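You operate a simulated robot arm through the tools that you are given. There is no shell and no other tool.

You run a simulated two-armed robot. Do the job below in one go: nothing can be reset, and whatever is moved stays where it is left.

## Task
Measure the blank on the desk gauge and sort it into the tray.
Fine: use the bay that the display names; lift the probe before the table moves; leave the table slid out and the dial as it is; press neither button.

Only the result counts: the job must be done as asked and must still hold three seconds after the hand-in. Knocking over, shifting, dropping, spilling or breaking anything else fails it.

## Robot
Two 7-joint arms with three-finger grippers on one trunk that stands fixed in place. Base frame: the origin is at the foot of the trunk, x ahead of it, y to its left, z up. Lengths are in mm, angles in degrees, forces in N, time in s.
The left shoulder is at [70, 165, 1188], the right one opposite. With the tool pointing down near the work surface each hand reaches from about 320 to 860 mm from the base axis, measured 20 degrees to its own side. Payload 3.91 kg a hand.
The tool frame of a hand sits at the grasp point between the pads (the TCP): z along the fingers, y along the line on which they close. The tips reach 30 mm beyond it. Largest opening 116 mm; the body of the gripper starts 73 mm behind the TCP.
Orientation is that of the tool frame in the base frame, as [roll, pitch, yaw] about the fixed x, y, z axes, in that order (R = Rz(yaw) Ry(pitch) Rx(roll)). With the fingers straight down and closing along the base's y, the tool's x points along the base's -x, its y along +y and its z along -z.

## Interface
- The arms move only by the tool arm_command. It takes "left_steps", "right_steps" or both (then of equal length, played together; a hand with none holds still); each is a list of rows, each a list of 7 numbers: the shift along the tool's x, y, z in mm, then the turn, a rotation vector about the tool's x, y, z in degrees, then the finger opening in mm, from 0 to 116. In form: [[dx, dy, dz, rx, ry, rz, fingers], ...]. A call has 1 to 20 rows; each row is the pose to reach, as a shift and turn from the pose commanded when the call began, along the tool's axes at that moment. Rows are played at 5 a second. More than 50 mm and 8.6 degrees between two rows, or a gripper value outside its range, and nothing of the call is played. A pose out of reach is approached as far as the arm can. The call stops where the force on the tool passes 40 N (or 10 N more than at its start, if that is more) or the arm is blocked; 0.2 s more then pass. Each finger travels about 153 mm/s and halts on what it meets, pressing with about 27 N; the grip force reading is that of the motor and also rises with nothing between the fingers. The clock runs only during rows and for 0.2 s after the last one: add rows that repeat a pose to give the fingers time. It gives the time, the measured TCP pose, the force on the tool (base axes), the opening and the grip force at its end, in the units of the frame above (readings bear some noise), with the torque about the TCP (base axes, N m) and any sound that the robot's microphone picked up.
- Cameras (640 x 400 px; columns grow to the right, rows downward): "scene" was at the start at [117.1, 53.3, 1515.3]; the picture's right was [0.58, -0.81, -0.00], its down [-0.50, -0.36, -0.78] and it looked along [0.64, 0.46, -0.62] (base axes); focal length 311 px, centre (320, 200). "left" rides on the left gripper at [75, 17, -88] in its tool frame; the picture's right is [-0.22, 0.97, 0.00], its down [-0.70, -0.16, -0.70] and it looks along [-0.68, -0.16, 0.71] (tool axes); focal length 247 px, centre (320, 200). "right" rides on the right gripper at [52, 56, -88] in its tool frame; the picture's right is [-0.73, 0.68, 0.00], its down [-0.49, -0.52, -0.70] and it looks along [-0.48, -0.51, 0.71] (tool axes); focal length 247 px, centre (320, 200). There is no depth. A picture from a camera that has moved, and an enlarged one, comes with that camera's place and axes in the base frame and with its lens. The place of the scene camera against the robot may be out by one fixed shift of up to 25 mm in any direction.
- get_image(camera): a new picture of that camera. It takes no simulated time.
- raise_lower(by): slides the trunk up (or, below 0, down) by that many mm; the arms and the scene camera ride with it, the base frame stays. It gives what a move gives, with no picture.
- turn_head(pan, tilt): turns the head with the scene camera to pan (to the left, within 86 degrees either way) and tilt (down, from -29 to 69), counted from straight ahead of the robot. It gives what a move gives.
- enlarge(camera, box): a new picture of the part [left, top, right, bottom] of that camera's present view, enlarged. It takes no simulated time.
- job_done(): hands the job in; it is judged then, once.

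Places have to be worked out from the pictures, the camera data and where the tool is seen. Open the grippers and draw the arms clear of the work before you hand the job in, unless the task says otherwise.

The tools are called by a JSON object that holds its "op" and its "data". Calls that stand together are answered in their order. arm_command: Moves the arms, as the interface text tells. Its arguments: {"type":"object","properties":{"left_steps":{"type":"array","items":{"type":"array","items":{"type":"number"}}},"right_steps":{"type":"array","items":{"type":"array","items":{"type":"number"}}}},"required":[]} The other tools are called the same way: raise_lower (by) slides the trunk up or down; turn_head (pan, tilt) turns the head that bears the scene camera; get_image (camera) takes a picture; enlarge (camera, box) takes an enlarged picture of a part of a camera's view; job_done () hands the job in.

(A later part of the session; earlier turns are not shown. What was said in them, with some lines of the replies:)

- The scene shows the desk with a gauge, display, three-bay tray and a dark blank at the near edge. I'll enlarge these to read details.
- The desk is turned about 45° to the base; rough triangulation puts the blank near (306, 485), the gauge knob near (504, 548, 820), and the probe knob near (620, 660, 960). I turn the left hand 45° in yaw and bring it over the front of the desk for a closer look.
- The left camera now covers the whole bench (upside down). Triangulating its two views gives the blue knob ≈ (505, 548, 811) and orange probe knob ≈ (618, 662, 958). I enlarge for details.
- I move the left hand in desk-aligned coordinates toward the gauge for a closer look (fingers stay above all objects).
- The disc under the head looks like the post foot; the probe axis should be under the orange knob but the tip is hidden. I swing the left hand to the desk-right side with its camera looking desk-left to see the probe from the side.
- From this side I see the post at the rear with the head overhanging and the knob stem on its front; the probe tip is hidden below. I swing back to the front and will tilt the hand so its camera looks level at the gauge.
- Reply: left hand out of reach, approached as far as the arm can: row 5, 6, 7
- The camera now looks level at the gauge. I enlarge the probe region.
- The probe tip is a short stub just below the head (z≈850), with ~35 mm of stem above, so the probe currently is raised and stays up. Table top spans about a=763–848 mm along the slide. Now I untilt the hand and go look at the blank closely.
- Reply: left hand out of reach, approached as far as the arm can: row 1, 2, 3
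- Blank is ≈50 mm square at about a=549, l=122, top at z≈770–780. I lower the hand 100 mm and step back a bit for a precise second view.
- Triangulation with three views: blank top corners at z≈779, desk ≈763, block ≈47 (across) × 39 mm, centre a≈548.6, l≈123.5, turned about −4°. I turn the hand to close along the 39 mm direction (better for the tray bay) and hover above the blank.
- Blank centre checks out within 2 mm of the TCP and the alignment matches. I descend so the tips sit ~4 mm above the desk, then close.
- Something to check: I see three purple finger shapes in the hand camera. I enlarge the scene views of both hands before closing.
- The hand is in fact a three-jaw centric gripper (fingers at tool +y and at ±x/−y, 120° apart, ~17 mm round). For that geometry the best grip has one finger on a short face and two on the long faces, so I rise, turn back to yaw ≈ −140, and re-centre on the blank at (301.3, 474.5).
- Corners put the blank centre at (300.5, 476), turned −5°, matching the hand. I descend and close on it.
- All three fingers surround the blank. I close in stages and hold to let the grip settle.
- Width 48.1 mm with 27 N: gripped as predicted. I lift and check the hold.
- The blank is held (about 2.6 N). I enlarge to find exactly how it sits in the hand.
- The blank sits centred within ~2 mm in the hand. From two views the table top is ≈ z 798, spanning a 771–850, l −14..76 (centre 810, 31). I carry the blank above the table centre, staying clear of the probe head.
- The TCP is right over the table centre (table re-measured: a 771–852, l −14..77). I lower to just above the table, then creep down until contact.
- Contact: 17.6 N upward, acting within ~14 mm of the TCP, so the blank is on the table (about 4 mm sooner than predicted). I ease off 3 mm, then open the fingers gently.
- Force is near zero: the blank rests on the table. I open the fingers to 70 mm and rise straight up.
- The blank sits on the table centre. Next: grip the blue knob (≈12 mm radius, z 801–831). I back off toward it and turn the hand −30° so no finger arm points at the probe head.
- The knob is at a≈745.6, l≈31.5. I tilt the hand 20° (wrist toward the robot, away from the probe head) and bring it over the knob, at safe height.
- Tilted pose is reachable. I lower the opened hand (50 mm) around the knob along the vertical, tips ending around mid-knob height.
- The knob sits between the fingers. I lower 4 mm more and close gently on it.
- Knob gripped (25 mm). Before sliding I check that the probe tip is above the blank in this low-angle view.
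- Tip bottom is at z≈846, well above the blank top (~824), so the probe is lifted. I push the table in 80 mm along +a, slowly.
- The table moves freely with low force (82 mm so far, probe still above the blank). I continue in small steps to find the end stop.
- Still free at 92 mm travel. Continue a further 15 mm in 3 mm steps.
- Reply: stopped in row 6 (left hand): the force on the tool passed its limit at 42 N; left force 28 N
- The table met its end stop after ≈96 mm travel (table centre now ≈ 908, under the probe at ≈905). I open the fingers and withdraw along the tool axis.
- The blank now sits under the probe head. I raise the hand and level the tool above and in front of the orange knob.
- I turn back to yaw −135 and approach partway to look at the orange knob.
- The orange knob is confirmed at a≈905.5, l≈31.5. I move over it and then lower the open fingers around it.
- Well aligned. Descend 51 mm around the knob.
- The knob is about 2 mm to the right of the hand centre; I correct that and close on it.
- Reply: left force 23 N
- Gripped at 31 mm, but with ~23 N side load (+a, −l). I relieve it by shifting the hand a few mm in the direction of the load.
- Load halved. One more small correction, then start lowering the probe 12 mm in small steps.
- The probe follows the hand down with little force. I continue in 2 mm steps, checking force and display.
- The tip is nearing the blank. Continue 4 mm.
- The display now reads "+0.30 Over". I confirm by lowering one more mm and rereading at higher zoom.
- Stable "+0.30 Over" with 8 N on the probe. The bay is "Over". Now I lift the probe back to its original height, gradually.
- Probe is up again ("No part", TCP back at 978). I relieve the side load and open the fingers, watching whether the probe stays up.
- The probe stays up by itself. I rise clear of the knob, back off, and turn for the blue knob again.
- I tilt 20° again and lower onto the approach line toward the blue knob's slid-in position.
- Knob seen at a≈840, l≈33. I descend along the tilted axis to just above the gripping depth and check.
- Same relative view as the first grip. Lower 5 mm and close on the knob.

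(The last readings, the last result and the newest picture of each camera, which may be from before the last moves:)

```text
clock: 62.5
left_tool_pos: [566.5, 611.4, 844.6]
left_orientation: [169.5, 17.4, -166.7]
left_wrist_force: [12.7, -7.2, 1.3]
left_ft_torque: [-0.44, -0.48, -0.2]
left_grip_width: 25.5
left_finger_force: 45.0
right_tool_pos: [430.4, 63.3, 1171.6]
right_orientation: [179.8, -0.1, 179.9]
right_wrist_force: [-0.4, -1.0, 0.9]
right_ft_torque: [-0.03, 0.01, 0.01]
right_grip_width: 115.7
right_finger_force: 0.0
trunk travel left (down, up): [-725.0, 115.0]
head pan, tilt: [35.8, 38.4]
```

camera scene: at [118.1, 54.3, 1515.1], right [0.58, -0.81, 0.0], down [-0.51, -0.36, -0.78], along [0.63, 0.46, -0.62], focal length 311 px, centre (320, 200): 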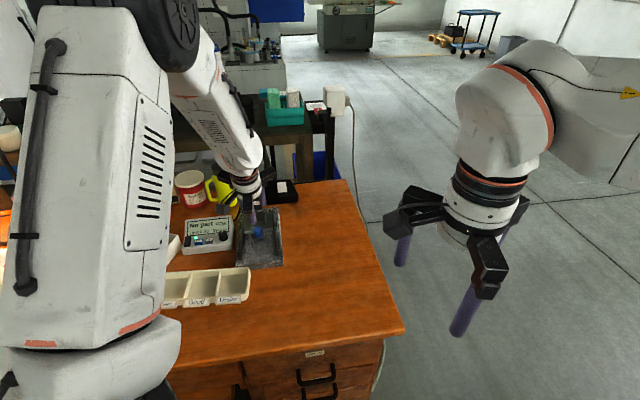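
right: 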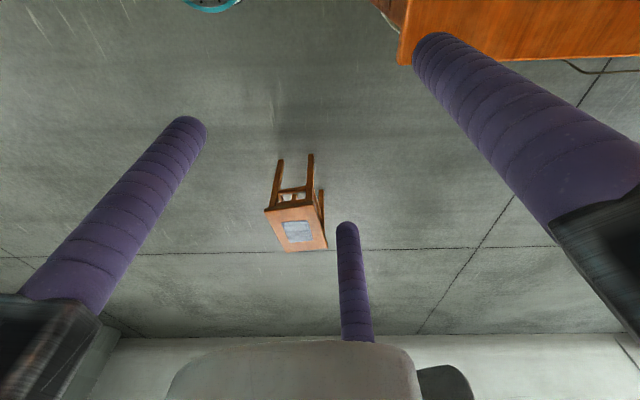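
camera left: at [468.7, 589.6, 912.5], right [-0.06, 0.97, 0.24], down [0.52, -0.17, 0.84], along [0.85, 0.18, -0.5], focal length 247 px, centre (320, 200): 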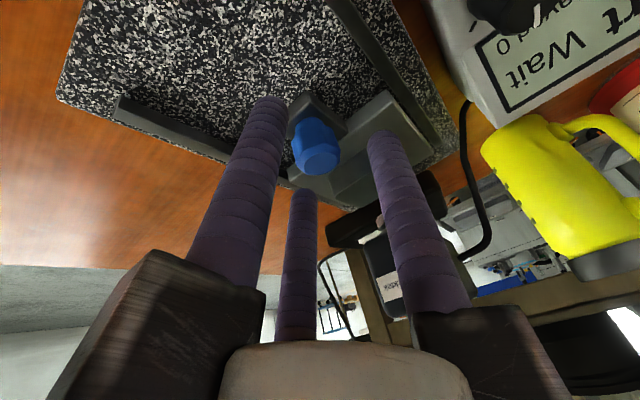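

Knob gripped. The probe is up, so I pull the table out 90 mm in 10 mm steps.

{"op": "arm_command", "data": {"left_steps": [[3.3, -3.2, -1.7, 0, 0, 0, 14], [7.4, -6, -3.4, 0, 0, 0, 14], [15.5, -10.7, -6.8, 0, 0, 0, 14], [23.7, -15.4, -10.3, 0, 0, 0, 14], [31.8, -20.1, -13.7, 0, 0, 0, 14], [40, -24.8, -17.1, 0, 0, 0, 14], [48, -29.5, -20.5, 0, 0, 0, 14], [56.2, -34.2, -24, 0, 0, 0, 14], [64.4, -38.9, -27.4, 0, 0, 0, 14], [72.5, -43.6, -30.8, 0, 0, 0, 14], [72.5, -43.6, -30.8, 0, 0, 0, 14]]}}

{"op": "get_image", "data": {"camera": "left"}}

{"op": "enlarge", "data": {"camera": "scene", "box": [180, 160, 320, 290]}}

```text
clock: 65.0
left_tool_pos: [503.0, 544.2, 842.9]
left_orientation: [169.3, 17.2, -166.6]
left_wrist_force: [2.2, -8.6, 15.8]
left_ft_torque: [-0.03, -0.19, -0.04]
left_grip_width: 25.2
left_finger_force: 44.6
right_tool_pos: [428.8, 62.6, 1171.6]
right_orientation: [179.9, 0.0, -180.0]
right_wrist_force: [-0.2, 0.0, -0.6]
right_ft_torque: [-0.01, 0.0, 0.0]
right_grip_width: 116.3
right_finger_force: 0.0
trunk travel left (down, up): [-725.0, 115.0]
head pan, tilt: [35.8, 38.4]
```

```text
taken
camera left: at [406.3, 523.4, 906.8], right [-0.06, 0.97, 0.24], down [0.52, -0.17, 0.84], along [0.85, 0.18, -0.49], focal length 247 px, centre (320, 200)
```

left: 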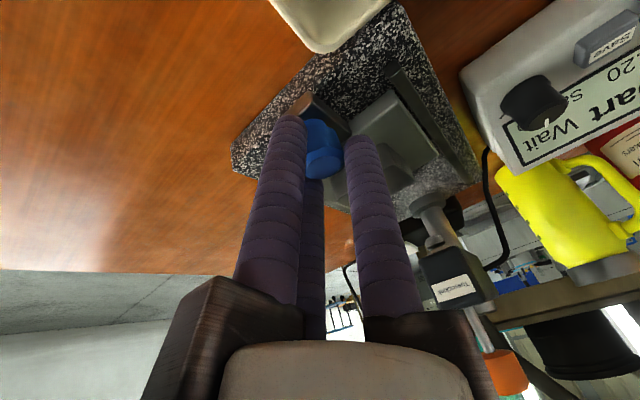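

```text
3.08 times, centred on (250, 225) of scene
camera zoom: at [115.9, 50.5, 1515.5], right [0.58, -0.81, 0.0], down [-0.5, -0.36, -0.78], along [0.64, 0.46, -0.62], focal length 957 px, centre (535, 123)
```

zoom: 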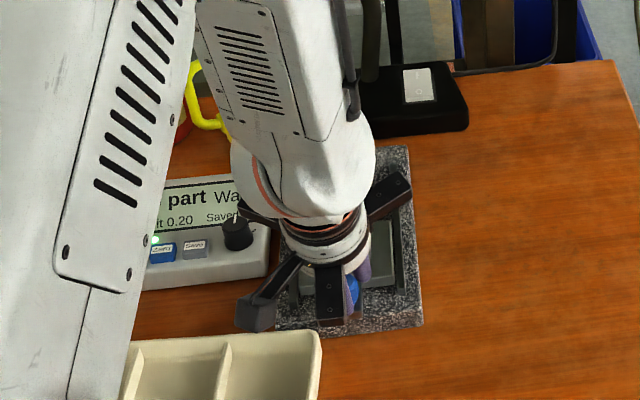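

Almost at the original slid-out position (740.5 vs 737.9). I pull a bit further in 1.5 mm steps until the stop, easing upward 1 mm.

{"op": "arm_command", "data": {"left_steps": [[0.9, -0.5, -1.5, 0, 0, 0, 14], [2.1, -1.2, -2, 0, 0, 0, 14], [3.4, -2, -2.5, 0, 0, 0, 14], [4.6, -2.7, -3, 0, 0, 0, 14], [4.6, -2.7, -3, 0, 0, 0, 14]]}}

```text
clock: 66.2
left_tool_pos: [501.6, 543.9, 844.7]
left_orientation: [169.5, 17.4, -166.7]
left_wrist_force: [17.5, 6.1, 8.4]
left_ft_torque: [0.3, -0.03, -0.09]
left_grip_width: 25.7
left_finger_force: 45.1
right_tool_pos: [431.0, 64.1, 1170.0]
right_orientation: [179.9, -0.1, -180.0]
right_wrist_force: [0.3, 0.1, 0.3]
right_ft_torque: [0.0, 0.0, -0.01]
right_grip_width: 116.1
right_finger_force: 0.0
trunk travel left (down, up): [-725.0, 115.0]
head pan, tilt: [35.8, 38.4]
```

About 17 N resistance: the table is at its out stop. I open and withdraw along the tool axis.

{"op": "arm_command", "data": {"left_steps": [[0, 0, 0, 0, 0, 0, 28], [0, 0, 0, 0, 0, 0, 38], [0, 0, 0, 0, 0, 0, 50], [0, 0, -5, 0, 0, 0, 52], [0, 0, -25, 0, 0, 0, 52], [0, 0, -55, 0, 0, 0, 60], [0, 0, -90, 0, 0, 0, 70], [0, 0, -90, 0, 0, 0, 70]]}}

{"op": "get_image", "data": {"camera": "left"}}

```text
clock: 68.0
left_tool_pos: [476.5, 518.4, 929.1]
left_orientation: [169.4, 17.1, -166.6]
left_wrist_force: [0.1, 0.6, 0.1]
left_ft_torque: [0.0, 0.02, 0.0]
left_grip_width: 69.8
left_finger_force: 0.1
right_tool_pos: [430.6, 66.5, 1170.7]
right_orientation: [179.9, -0.1, 180.0]
right_wrist_force: [-0.8, 0.6, 0.3]
right_ft_torque: [-0.02, 0.02, 0.01]
right_grip_width: 116.3
right_finger_force: 0.1
trunk travel left (down, up): [-725.0, 115.0]
head pan, tilt: [35.8, 38.4]
```

```text
taken
camera left: at [380.8, 498.7, 992.0], right [-0.06, 0.97, 0.24], down [0.52, -0.17, 0.84], along [0.85, 0.18, -0.5], focal length 247 px, centre (320, 200)
```

left: 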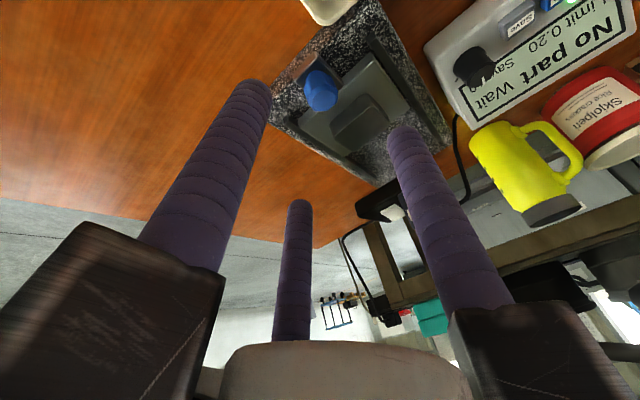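

The table with the blank is out. I level the hand, then turn to yaw −135 and go over the blank.

{"op": "arm_command", "data": {"left_steps": [[0, 0, -5, 3.3, 5.8, 0, 76], [0, 0, -10, 6.6, 11.5, 0, 76], [0, 0, -10, 10, 17.3, 0, 76], [0, 0, -10, 10, 17.3, 0, 76]]}}

{"op": "arm_command", "data": {"left_steps": [[-10, 6, 0, 0, 0, -7.5, 76], [-25, 14, 0, 0, 0, -15, 76], [-45, 26, 0, 0, 0, -22.5, 76], [-68, 41, 0, 0, 0, -30, 76], [-90, 54, 0, 0, 0, -30, 76], [-90, 54, 0, 0, 0, -30, 76]]}}

{"op": "get_image", "data": {"camera": "left"}}

{"op": "enlarge", "data": {"camera": "left", "box": [220, 0, 440, 140]}}

```text
clock: 69.0
left_tool_pos: [473.2, 517.3, 939.7]
left_orientation: [179.8, 0.0, -165.0]
left_wrist_force: [0.6, -0.4, 0.9]
left_ft_torque: [0.04, -0.02, 0.05]
left_grip_width: 76.2
left_finger_force: 0.0
right_tool_pos: [427.9, 65.2, 1172.0]
right_orientation: [-179.9, 0.0, 179.9]
right_wrist_force: [0.1, 0.7, 0.1]
right_ft_torque: [0.0, -0.01, -0.01]
right_grip_width: 116.1
right_finger_force: 0.0
trunk travel left (down, up): [-725.0, 115.0]
head pan, tilt: [35.8, 38.4]
```

```text
clock: 70.3
left_tool_pos: [546.9, 595.7, 939.7]
left_orientation: [179.8, 0.1, -135.0]
left_wrist_force: [0.2, -1.3, -1.1]
left_ft_torque: [0.02, 0.01, -0.01]
left_grip_width: 76.0
left_finger_force: 0.0
right_tool_pos: [429.5, 65.0, 1171.8]
right_orientation: [-180.0, 0.0, 179.9]
right_wrist_force: [0.2, -0.4, 0.2]
right_ft_torque: [0.0, 0.0, 0.0]
right_grip_width: 115.9
right_finger_force: 0.3
trunk travel left (down, up): [-725.0, 115.0]
head pan, tilt: [35.8, 38.4]
```

```text
taken
camera left: at [481.2, 554.8, 1027.7], right [-0.53, 0.85, 0.0], down [0.61, 0.38, 0.7], along [0.59, 0.37, -0.71], focal length 247 px, centre (320, 200)
```

left: 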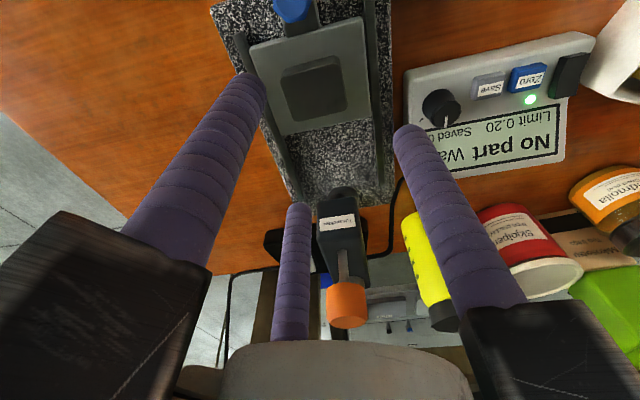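

```text
2.86 times, centred on (330, 70) of left
camera zoom: at [481.2, 554.8, 1027.7], right [-0.53, 0.85, 0.0], down [0.61, 0.38, 0.7], along [0.59, 0.37, -0.71], focal length 706 px, centre (291, 571)
```

zoom: 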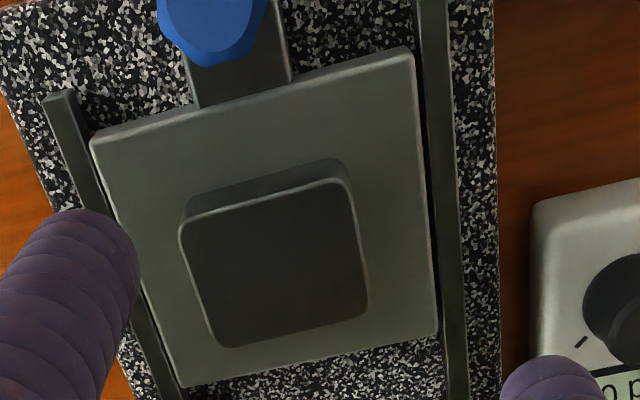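

Blank centre is at (809, 30.5) and square to the table. I descend with the fingers open and check the alignment before closing.

{"op": "arm_command", "data": {"left_steps": [[-2, -2.5, 25, 0, 0, 0, 76], [-2, -2.5, 50, 0, 0, 0, 76], [-2, -2.5, 75, 0, 0, 0, 74], [-2, -2.5, 88, 0, 0, 0, 70], [-2, -2.5, 93.5, 0, 0, 0, 66], [-2, -2.5, 93.5, 0, 0, 0, 66]]}}

{"op": "get_image", "data": {"camera": "left"}}

```text
clock: 71.8
left_tool_pos: [550.6, 593.9, 844.0]
left_orientation: [179.9, 0.1, -135.0]
left_wrist_force: [0.2, 0.0, 0.0]
left_ft_torque: [0.02, -0.04, 0.0]
left_grip_width: 66.1
left_finger_force: 0.1
right_tool_pos: [429.9, 63.8, 1171.2]
right_orientation: [-179.9, 0.0, -180.0]
right_wrist_force: [0.3, 0.1, -0.4]
right_ft_torque: [0.0, 0.02, 0.03]
right_grip_width: 116.0
right_finger_force: 0.1
trunk travel left (down, up): [-725.0, 115.0]
head pan, tilt: [35.8, 38.4]
```

```text
taken
camera left: at [485.2, 552.9, 931.4], right [-0.53, 0.85, 0.0], down [0.61, 0.38, 0.7], along [0.59, 0.37, -0.71], focal length 247 px, centre (320, 200)
```

left: 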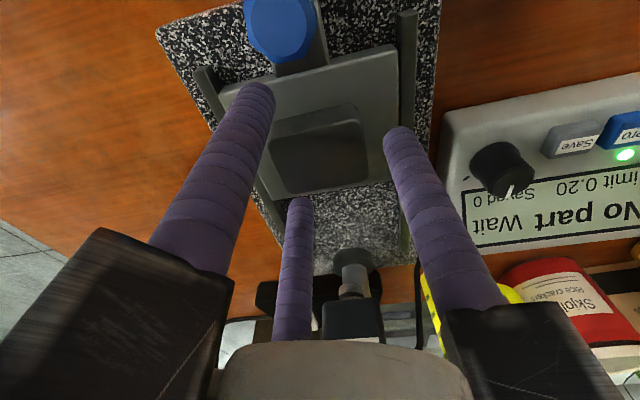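

Centred. I close on the blank, then lift straight up.

{"op": "arm_command", "data": {"left_steps": [[0, 0, 0, 0, 0, 0, 58], [0, 0, 0, 0, 0, 0, 52], [0, 0, 0, 0, 0, 0, 46], [0, 0, 0, 0, 0, 0, 38], [0, 0, 0, 0, 0, 0, 30], [0, 0, 0, 0, 0, 0, 30]]}}

{"op": "arm_command", "data": {"left_steps": [[0, 0, -8, 0, 0, 0, 30], [0, 0, -25, 0, 0, 0, 30], [0, 0, -50, 0, 0, 0, 30], [0, 0, -75, 0, 0, 0, 30], [0, 0, -75, 0, 0, 0, 30]]}}

{"op": "get_image", "data": {"camera": "left"}}

```text
clock: 73.2
left_tool_pos: [549.2, 594.3, 844.3]
left_orientation: [179.9, 0.2, -135.0]
left_wrist_force: [0.2, 1.5, 1.1]
left_ft_torque: [0.05, -0.01, -0.02]
left_grip_width: 48.2
left_finger_force: 27.5
right_tool_pos: [429.8, 66.0, 1171.4]
right_orientation: [180.0, -0.1, -180.0]
right_wrist_force: [-0.4, 0.8, -0.6]
right_ft_torque: [0.01, -0.01, 0.03]
right_grip_width: 116.0
right_finger_force: 0.1
trunk travel left (down, up): [-725.0, 115.0]
head pan, tilt: [35.8, 38.4]
```

```text
clock: 74.3
left_tool_pos: [551.9, 594.7, 920.9]
left_orientation: [179.9, 0.1, -134.9]
left_wrist_force: [-0.1, 0.3, -2.7]
left_ft_torque: [0.02, -0.01, 0.06]
left_grip_width: 47.9
left_finger_force: 26.9
right_tool_pos: [429.8, 67.1, 1170.5]
right_orientation: [-180.0, -0.1, 180.0]
right_wrist_force: [0.8, -0.4, -0.1]
right_ft_torque: [-0.01, 0.01, -0.03]
right_grip_width: 115.9
right_finger_force: 0.0
trunk travel left (down, up): [-725.0, 115.0]
head pan, tilt: [35.8, 38.4]
```

```text
taken
camera left: at [486.4, 554.6, 1008.3], right [-0.53, 0.85, 0.0], down [0.61, 0.38, 0.7], along [0.59, 0.37, -0.71], focal length 247 px, centre (320, 200)
```

left: 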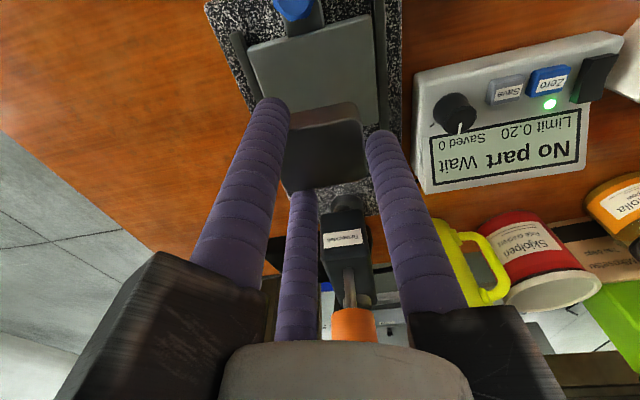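

The blank is held securely. I carry it back above the front of the tray to view the "Over" bay.

{"op": "arm_command", "data": {"left_steps": [[26, 10, -5, 0, 0, 0, 30], [52, 25, -10, 0, 0, 0, 30], [80, 45, -10, 0, 0, 0, 30], [108, 67, -10, 0, 0, 0, 30], [136, 90, -10, 0, 0, 0, 30], [164, 113, -10, 0, 0, 0, 30], [190, 137, -10, 0, 0, 0, 30], [215, 160, -10, 0, 0, 0, 30], [230, 170, -10, 0, 0, 0, 30], [230, 170, -10, 0, 0, 0, 30]]}}

{"op": "get_image", "data": {"camera": "left"}}

{"op": "get_image", "data": {"camera": "scene"}}

```text
clock: 76.5
left_tool_pos: [265.9, 552.2, 931.3]
left_orientation: [179.9, 0.1, -135.0]
left_wrist_force: [0.5, 0.0, -2.9]
left_ft_torque: [-0.01, -0.01, 0.0]
left_grip_width: 48.2
left_finger_force: 26.7
right_tool_pos: [430.5, 64.8, 1170.4]
right_orientation: [180.0, -0.1, -179.9]
right_wrist_force: [0.5, 0.6, 0.3]
right_ft_torque: [0.01, 0.0, -0.01]
right_grip_width: 116.1
right_finger_force: 0.1
trunk travel left (down, up): [-725.0, 115.0]
head pan, tilt: [35.8, 38.4]
```

```text
taken
camera left: at [201.6, 511.1, 1018.9], right [-0.53, 0.85, 0.0], down [0.61, 0.38, 0.7], along [0.59, 0.37, -0.71], focal length 247 px, centre (320, 200)
```

left: 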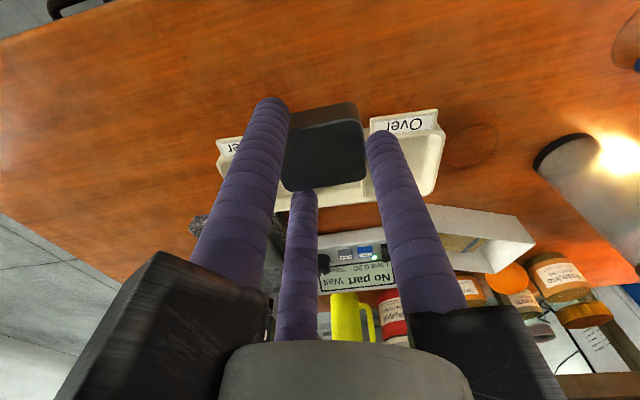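

```text
taken
camera scene: at [117.7, 54.0, 1515.2], right [0.58, -0.81, 0.0], down [-0.5, -0.36, -0.78], along [0.63, 0.46, -0.62], focal length 311 px, centre (320, 200)
```

scene: 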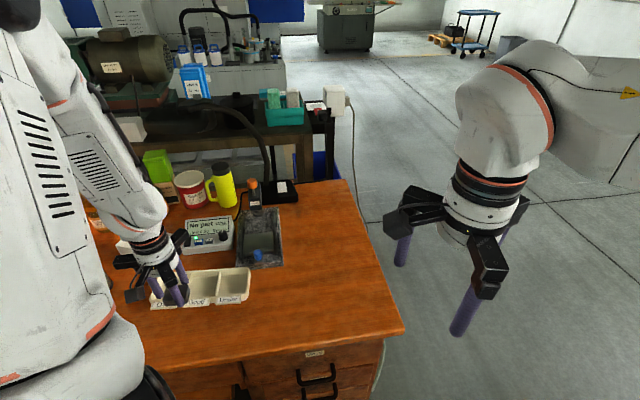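

The held blank and fingers block the bay. I move forward so the "Over" bay falls in the unobstructed top strip of the image.

{"op": "arm_command", "data": {"left_steps": [[-30, 2, -5, 0, 0, 0, 30], [-60, 5, -10, 0, 0, 0, 30], [-90, 7, -15, 0, 0, 0, 30], [-121, 10, -20, 0, 0, 0, 30], [-121, 10, -20, 0, 0, 0, 30]]}}

{"op": "get_image", "data": {"camera": "left"}}

{"op": "enlarge", "data": {"camera": "left", "box": [200, 0, 440, 150]}}

```text
clock: 77.8
left_tool_pos: [343.6, 645.0, 950.4]
left_orientation: [179.9, 0.2, -135.0]
left_wrist_force: [0.6, 0.6, -3.8]
left_ft_torque: [-0.03, 0.01, -0.01]
left_grip_width: 48.1
left_finger_force: 27.4
right_tool_pos: [428.0, 65.3, 1171.6]
right_orientation: [179.9, 0.1, 180.0]
right_wrist_force: [0.0, -1.4, 0.2]
right_ft_torque: [0.03, -0.03, -0.02]
right_grip_width: 116.2
right_finger_force: 0.1
trunk travel left (down, up): [-725.0, 115.0]
head pan, tilt: [35.8, 38.4]
```

```text
taken
camera left: at [278.1, 604.7, 1037.8], right [-0.53, 0.85, 0.0], down [0.6, 0.38, 0.7], along [0.59, 0.37, -0.71], focal length 247 px, centre (320, 200)
```

left: 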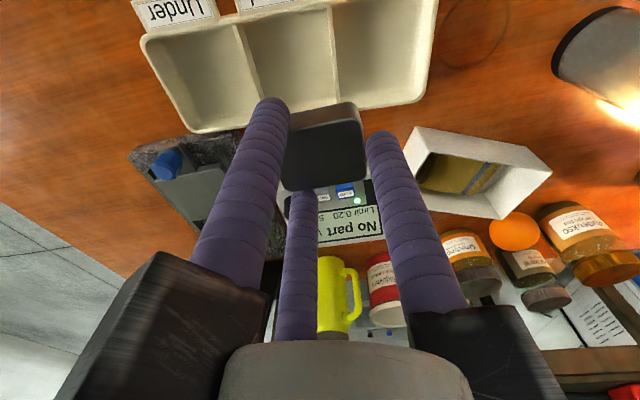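

```text
2.67 times, centred on (320, 75) of left
camera zoom: at [278.1, 604.7, 1037.8], right [-0.53, 0.85, 0.0], down [0.6, 0.38, 0.7], along [0.59, 0.37, -0.71], focal length 659 px, centre (320, 533)
```

zoom: 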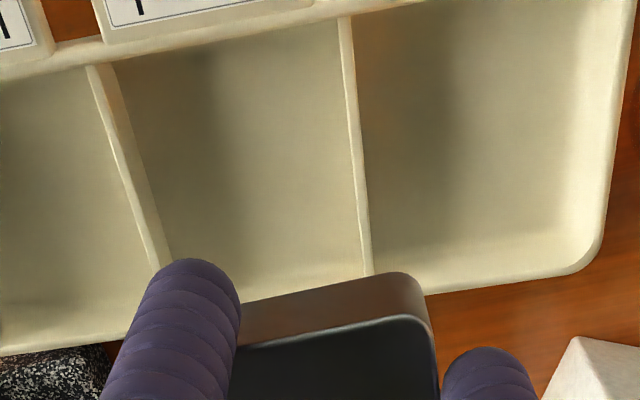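

Tray rim is at z≈788; the "Over" bay interior is about 77×81 mm, centred near a≈699, l≈269 and turned about −4.7°. With the three-finger footprint offset, I place the TCP at (699, 261), turn −4.7°, and lower to z≈850.

{"op": "arm_command", "data": {"left_steps": [[0, 16, 0, 0, 0, 1.6, 30], [0, 32, 0, 0, 0, 3.2, 30], [0.5, 48, 0, 0, 0, 4.7, 30], [0.5, 48, 30, 0, 0, 4.7, 30], [0.5, 48, 60, 0, 0, 4.7, 30], [0.5, 48, 85, 0, 0, 4.7, 30], [0.5, 48, 85, 0, 0, 4.7, 30]]}}

{"op": "get_image", "data": {"camera": "left"}}

{"op": "enlarge", "data": {"camera": "scene", "box": [100, 220, 280, 330]}}

```text
clock: 79.3
left_tool_pos: [311.7, 677.3, 862.6]
left_orientation: [179.8, 0.1, -139.9]
left_wrist_force: [-0.2, 0.3, -3.1]
left_ft_torque: [-0.02, 0.01, 0.02]
left_grip_width: 48.3
left_finger_force: 26.6
right_tool_pos: [429.0, 64.1, 1170.3]
right_orientation: [-179.8, 0.0, 179.9]
right_wrist_force: [-0.4, 0.0, -0.3]
right_ft_torque: [0.02, 0.0, 0.0]
right_grip_width: 115.9
right_finger_force: 0.0
trunk travel left (down, up): [-725.0, 115.0]
head pan, tilt: [35.8, 38.4]
```

```text
taken
camera left: at [242.8, 642.4, 949.7], right [-0.46, 0.89, 0.0], down [0.63, 0.33, 0.7], along [0.62, 0.32, -0.71], focal length 247 px, centre (320, 200)
```

left: 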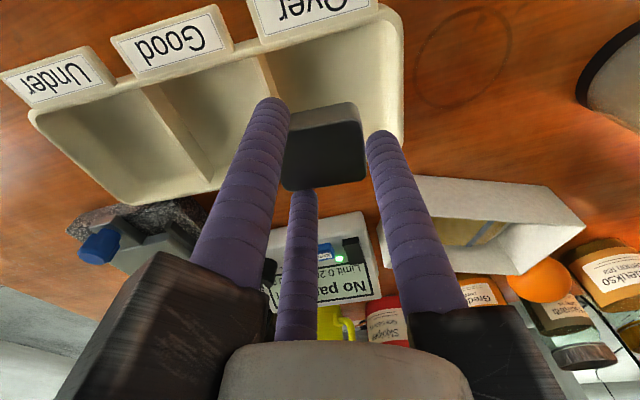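

```text
3.56 times, centred on (190, 275) of scene
camera zoom: at [117.3, 53.4, 1515.2], right [0.58, -0.81, 0.0], down [-0.5, -0.36, -0.78], along [0.64, 0.46, -0.62], focal length 1106 px, centre (782, -67)
```

zoom: 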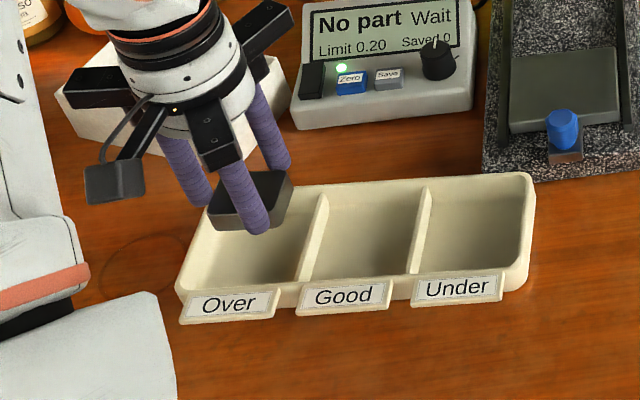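

I enlarge this view to judge the clearances to the bay walls.

{"op": "enlarge", "data": {"camera": "left", "box": [220, 0, 430, 210]}}

```text
1.90 times, centred on (325, 105) of left
camera zoom: at [242.8, 642.4, 949.7], right [-0.46, 0.89, 0.0], down [0.63, 0.33, 0.7], along [0.62, 0.32, -0.71], focal length 470 px, centre (310, 381)
```

zoom: 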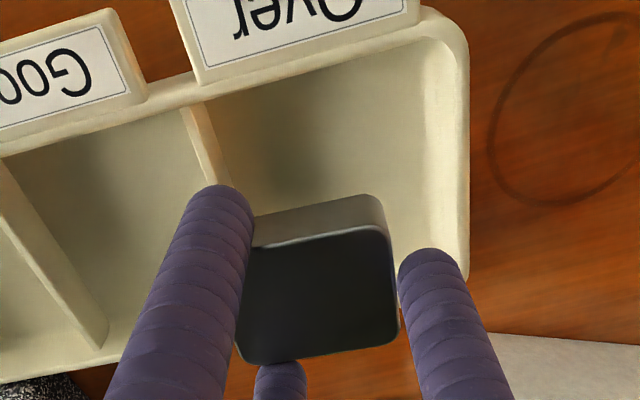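

Refined bay: l 234–310, a 656–738 at the rim, walls nearly vertical. I shift the hand by (−4, +5.5) mm and lower until the tips are just below rim level.

{"op": "arm_command", "data": {"left_steps": [[4.3, 5.2, 0, 0, 0, 0, 30], [4.3, 5.2, 20, 0, 0, 0, 30], [4.3, 5.2, 36, 0, 0, 0, 30], [4.3, 5.2, 44, 0, 0, 0, 30], [4.3, 5.2, 44, 0, 0, 0, 30]]}}

{"op": "get_image", "data": {"camera": "left"}}

{"op": "enlarge", "data": {"camera": "left", "box": [200, 0, 440, 230]}}

{"op": "enlarge", "data": {"camera": "scene", "box": [130, 230, 260, 320]}}

```text
clock: 80.5
left_tool_pos: [303.5, 680.2, 820.1]
left_orientation: [179.8, 0.1, -139.8]
left_wrist_force: [0.2, -0.9, -2.9]
left_ft_torque: [0.01, 0.0, -0.01]
left_grip_width: 47.8
left_finger_force: 26.7
right_tool_pos: [430.2, 65.4, 1171.3]
right_orientation: [-180.0, -0.1, 180.0]
right_wrist_force: [-0.2, -0.4, 1.8]
right_ft_torque: [-0.01, -0.02, -0.01]
right_grip_width: 115.9
right_finger_force: 0.2
trunk travel left (down, up): [-725.0, 115.0]
head pan, tilt: [35.8, 38.4]
```

```text
taken
camera left: at [236.1, 644.5, 908.3], right [-0.46, 0.89, 0.0], down [0.63, 0.33, 0.7], along [0.62, 0.32, -0.71], focal length 247 px, centre (320, 200)
```

left: 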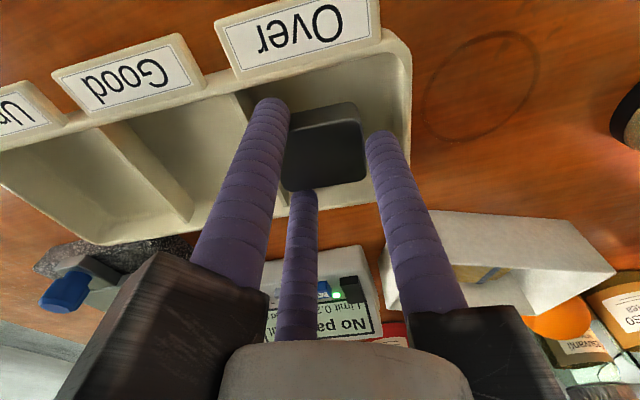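

```text
1.74 times, centred on (320, 115) of left
camera zoom: at [236.1, 644.5, 908.3], right [-0.46, 0.89, 0.0], down [0.63, 0.33, 0.7], along [0.62, 0.32, -0.71], focal length 430 px, centre (320, 348)
```

zoom: 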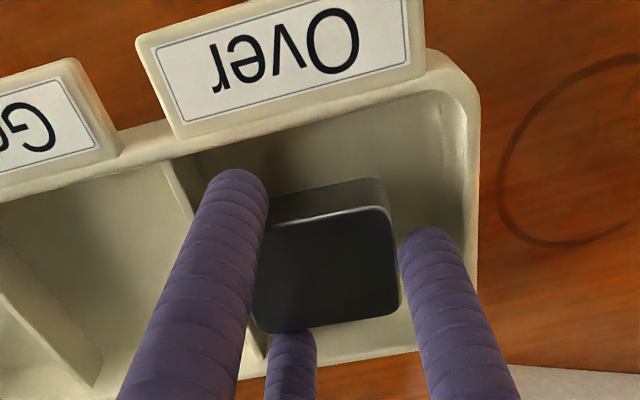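

```text
4.44 times, centred on (195, 275) of scene
camera zoom: at [117.5, 53.9, 1515.2], right [0.58, -0.81, 0.0], down [-0.5, -0.36, -0.78], along [0.64, 0.46, -0.62], focal length 1382 px, centre (876, -133)
```

zoom: 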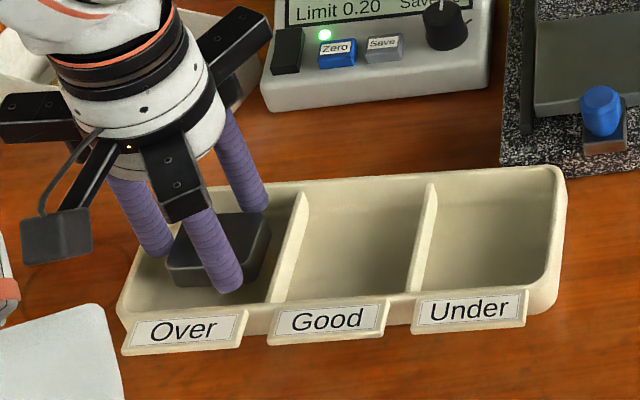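

The blank is inside the bay outline with 3–8 mm around every finger. I centre by another 1.4 mm and lower carefully further.

{"op": "arm_command", "data": {"left_steps": [[-1.4, -1.4, 0, 0, 0, 0, 30], [-1.4, -1.4, 4, 0, 0, 0, 30], [-1.4, -1.4, 8, 0, 0, 0, 30], [-1.4, -1.4, 10, 0, 0, 0, 30], [-1.4, -1.4, 10, 0, 0, 0, 30]]}}

{"op": "enlarge", "data": {"camera": "left", "box": [200, 0, 440, 230]}}

```text
clock: 81.8
left_tool_pos: [306.9, 679.1, 809.6]
left_orientation: [179.9, 0.2, -139.7]
left_wrist_force: [0.6, 0.2, -2.9]
left_ft_torque: [0.03, 0.03, -0.01]
left_grip_width: 48.0
left_finger_force: 27.9
right_tool_pos: [428.8, 64.7, 1171.7]
right_orientation: [-179.9, 0.0, 179.9]
right_wrist_force: [0.5, 0.4, 0.4]
right_ft_torque: [0.01, -0.03, -0.01]
right_grip_width: 116.2
right_finger_force: 0.1
trunk travel left (down, up): [-725.0, 115.0]
head pan, tilt: [35.8, 38.4]
```

```text
1.74 times, centred on (320, 115) of left
camera zoom: at [238.2, 643.9, 897.7], right [-0.46, 0.89, 0.0], down [0.63, 0.33, 0.7], along [0.62, 0.32, -0.71], focal length 430 px, centre (320, 348)
```

zoom: 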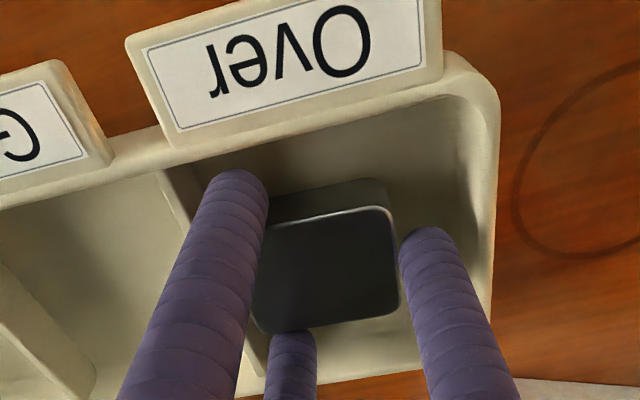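

No contact and visible clearance on all sides. Continue down in 1.5 mm steps until the blank touches the floor.

{"op": "arm_command", "data": {"left_steps": [[0, 0, 1.5, 0, 0, 0, 30], [0, 0, 3, 0, 0, 0, 30], [0, 0, 4.5, 0, 0, 0, 30], [0, 0, 4.5, 0, 0, 0, 30]]}}

```text
clock: 82.8
left_tool_pos: [306.8, 680.1, 808.0]
left_orientation: [179.9, 0.1, -139.8]
left_wrist_force: [-0.2, 0.1, -4.3]
left_ft_torque: [0.0, -0.02, 0.0]
left_grip_width: 47.9
left_finger_force: 26.7
right_tool_pos: [429.7, 66.5, 1170.8]
right_orientation: [180.0, -0.1, 179.9]
right_wrist_force: [0.3, 0.8, 0.2]
right_ft_torque: [0.02, 0.04, 0.0]
right_grip_width: 116.0
right_finger_force: 0.0
trunk travel left (down, up): [-725.0, 115.0]
head pan, tilt: [35.8, 38.4]
```

Still no contact. Another few small steps.

{"op": "arm_command", "data": {"left_steps": [[0, 0, 1.5, 0, 0, 0, 30], [0, 0, 3, 0, 0, 0, 30], [0, 0, 3, 0, 0, 0, 30]]}}

{"op": "enlarge", "data": {"camera": "left", "box": [200, 0, 440, 230]}}

```text
clock: 83.5
left_tool_pos: [306.9, 679.4, 805.0]
left_orientation: [179.8, 0.3, -139.8]
left_wrist_force: [-2.3, 1.5, 10.8]
left_ft_torque: [-0.15, 0.04, -0.05]
left_grip_width: 48.1
left_finger_force: 27.2
right_tool_pos: [428.6, 64.8, 1171.9]
right_orientation: [179.9, 0.1, -180.0]
right_wrist_force: [0.0, 0.0, 0.1]
right_ft_torque: [-0.01, 0.01, -0.04]
right_grip_width: 116.1
right_finger_force: 0.0
trunk travel left (down, up): [-725.0, 115.0]
head pan, tilt: [35.8, 38.4]
```

```text
1.74 times, centred on (320, 115) of left
camera zoom: at [238.6, 644.1, 892.6], right [-0.46, 0.89, 0.0], down [0.63, 0.32, 0.7], along [0.62, 0.33, -0.71], focal length 430 px, centre (320, 348)
```

zoom: 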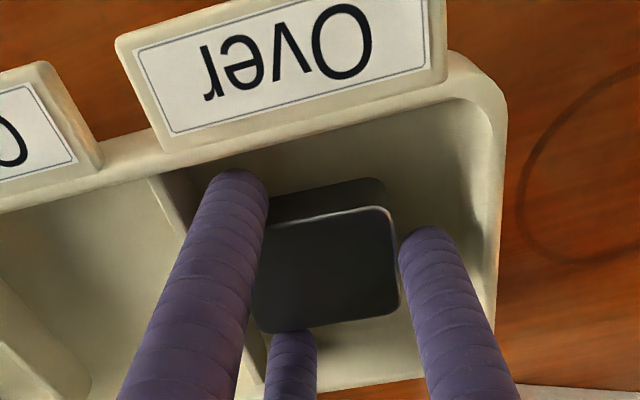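

Contact (≈14 N, centred): the blank is on the bay floor. I ease off, open just ~3 mm to release, and lift straight out.

{"op": "arm_command", "data": {"left_steps": [[0, 0, -1.5, 0, 0, 0, 30], [0, 0, -1.5, 0, 0, 0, 47], [0, 0, -1.5, 0, 0, 0, 50], [0, 0, -1.5, 0, 0, 0, 51.5], [0, 0, -1.5, 0, 0, 0, 51.5]]}}

{"op": "enlarge", "data": {"camera": "left", "box": [200, 0, 440, 230]}}

```text
clock: 84.8
left_tool_pos: [307.1, 679.3, 806.0]
left_orientation: [180.0, 0.2, -139.7]
left_wrist_force: [0.9, 0.3, 1.0]
left_ft_torque: [0.0, 0.04, 0.0]
left_grip_width: 51.6
left_finger_force: 0.1
right_tool_pos: [429.5, 65.2, 1170.8]
right_orientation: [179.9, -0.1, 180.0]
right_wrist_force: [0.5, 0.3, 0.1]
right_ft_torque: [0.01, -0.03, 0.01]
right_grip_width: 115.9
right_finger_force: 0.0
trunk travel left (down, up): [-725.0, 115.0]
head pan, tilt: [35.8, 38.4]
```

```text
1.74 times, centred on (320, 115) of left
camera zoom: at [238.8, 643.7, 893.3], right [-0.46, 0.89, 0.0], down [0.63, 0.33, 0.7], along [0.62, 0.32, -0.71], focal length 430 px, centre (320, 348)
```

zoom: 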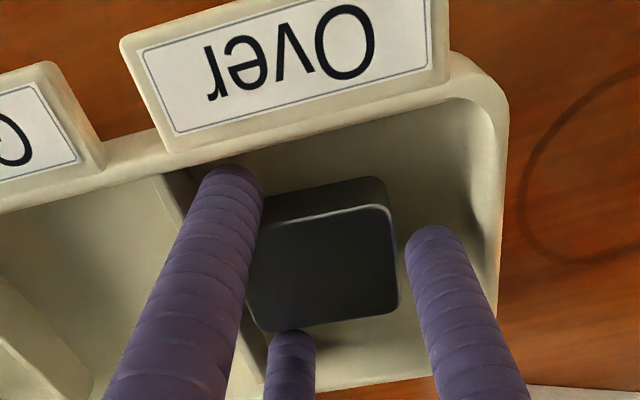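

Released with zero force. I lift straight out slowly and continue up.

{"op": "arm_command", "data": {"left_steps": [[0, 0, -4, 0, 0, 0, 51.5], [0, 0, -10, 0, 0, 0, 51.5], [0, 0, -20, 0, 0, 0, 52], [0, 0, -40, 0, 0, 0, 56], [0, 0, -70, 0, 0, 0, 60], [0, 0, -110, 0, 0, 0, 70], [0, 0, -110, 0, 0, 0, 70]]}}

{"op": "get_image", "data": {"camera": "left"}}

{"op": "enlarge", "data": {"camera": "scene", "box": [130, 160, 310, 320]}}

```text
clock: 86.3
left_tool_pos: [308.8, 676.9, 917.1]
left_orientation: [179.9, 0.1, -139.7]
left_wrist_force: [-0.7, 1.0, -0.3]
left_ft_torque: [-0.03, 0.03, 0.02]
left_grip_width: 70.0
left_finger_force: 0.0
right_tool_pos: [430.7, 65.4, 1170.9]
right_orientation: [180.0, -0.1, -180.0]
right_wrist_force: [-0.2, 0.4, -0.3]
right_ft_torque: [-0.01, 0.01, -0.01]
right_grip_width: 115.9
right_finger_force: 0.1
trunk travel left (down, up): [-725.0, 115.0]
head pan, tilt: [35.8, 38.4]
```

```text
taken
camera left: at [241.3, 641.8, 1004.7], right [-0.46, 0.89, 0.0], down [0.63, 0.33, 0.7], along [0.62, 0.32, -0.71], focal length 247 px, centre (320, 200)
```

left: 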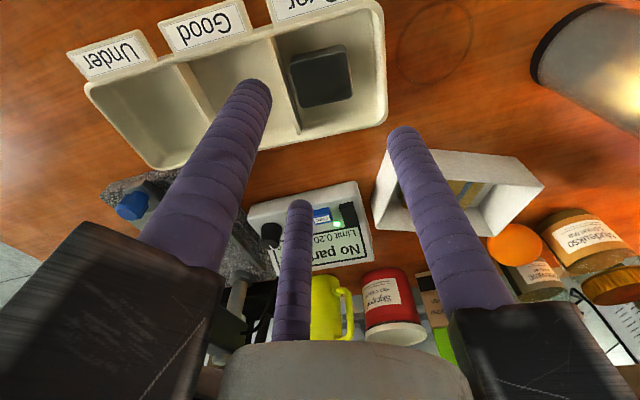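

```text
2.50 times, centred on (220, 240) of scene
camera zoom: at [117.5, 54.5, 1515.2], right [0.58, -0.81, 0.0], down [-0.5, -0.36, -0.78], along [0.64, 0.46, -0.62], focal length 778 px, centre (570, 100)
```

zoom: 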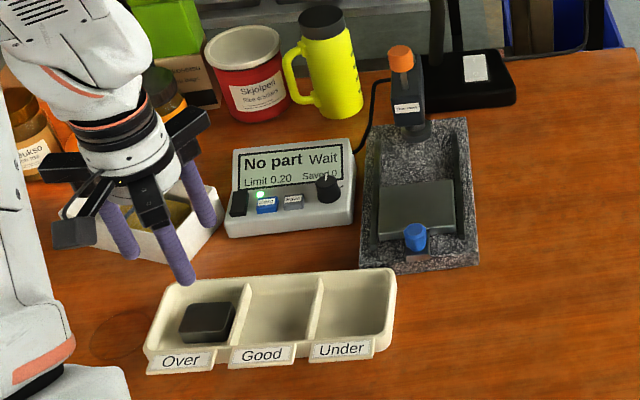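

The blank lies flat in the "Over" bay; probe is up and table is out. I raise the arm clear to around the starting place with the gripper open, and compare with the first picture.

{"op": "arm_command", "data": {"left_steps": [[5, -5, -35, 0, 0, 0, 90], [10, -10, -75, 0, 0, 0, 116], [15, -15, -115, 0, 0, 0, 116], [20, -20, -155, 0, 0, 0, 116], [20, -20, -195, 0, 0, 0, 116], [20, -20, -220, 0, 0, 0, 116], [20, -20, -220, 0, 0, 0, 116]]}}

{"op": "enlarge", "data": {"camera": "scene", "box": [120, 170, 320, 295]}}

{"op": "get_image", "data": {"camera": "scene"}}

```text
clock: 88.0
left_tool_pos: [302.6, 648.9, 1134.9]
left_orientation: [180.0, 0.2, -139.7]
left_wrist_force: [0.2, -0.5, -0.4]
left_ft_torque: [-0.01, 0.02, 0.0]
left_grip_width: 115.8
left_finger_force: 0.0
right_tool_pos: [428.8, 65.3, 1172.2]
right_orientation: [-179.9, 0.0, 180.0]
right_wrist_force: [0.5, -0.9, 0.3]
right_ft_torque: [-0.01, -0.04, -0.02]
right_grip_width: 115.8
right_finger_force: 0.1
trunk travel left (down, up): [-725.0, 115.0]
head pan, tilt: [35.8, 38.4]
```

```text
3.20 times, centred on (220, 232) of scene
camera zoom: at [116.9, 53.7, 1515.3], right [0.58, -0.81, 0.0], down [-0.5, -0.36, -0.78], along [0.64, 0.46, -0.62], focal length 995 px, centre (640, 96)
```

zoom: 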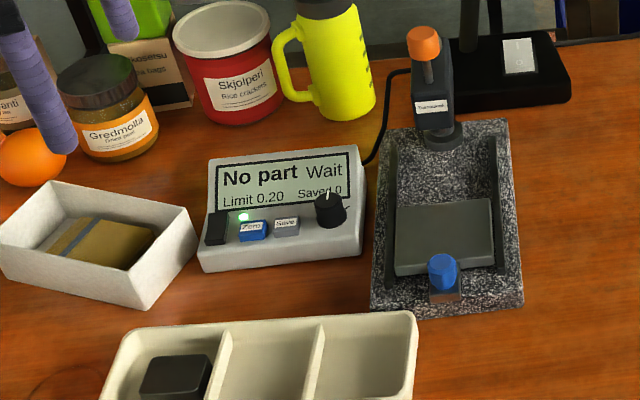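

```text
taken
camera scene: at [116.9, 53.7, 1515.3], right [0.58, -0.81, 0.0], down [-0.5, -0.36, -0.78], along [0.64, 0.46, -0.62], focal length 311 px, centre (320, 200)
```

scene: 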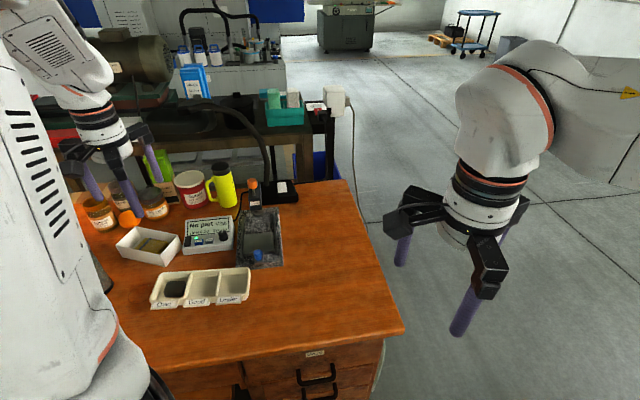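

Compared with the first picture, the table is fully out, the probe is up, the dial, buttons and objects are where they were, and the blank rests in the "Over" bay. Both grippers are open and clear, so I hand in the job.

{"op": "job_done", "data": {}}

```text
The job is handed in.
```

I measured the blank and sorted it into the **Over** bay. The gauge read +0.30 against a limit of 0.20, and the display named "Over".

- **Probe:** it was up before the table moved in either direction, and it is up now.
- **Table:** it is slid back out to its stop, where it started.
- **Dial and buttons:** I touched neither. The last picture shows them as they were.
- **Blank:** it lies flat on the bay floor. I set it down under light contact and did not drop it.

Nothing else appears to have moved when I compare the first and last pictures. Both grippers are open and clear of the desk.

The hand turned out to have three fingers closing on a centre, not the two in the description, so I gripped the blank with one finger on a short side and two on the long sides.
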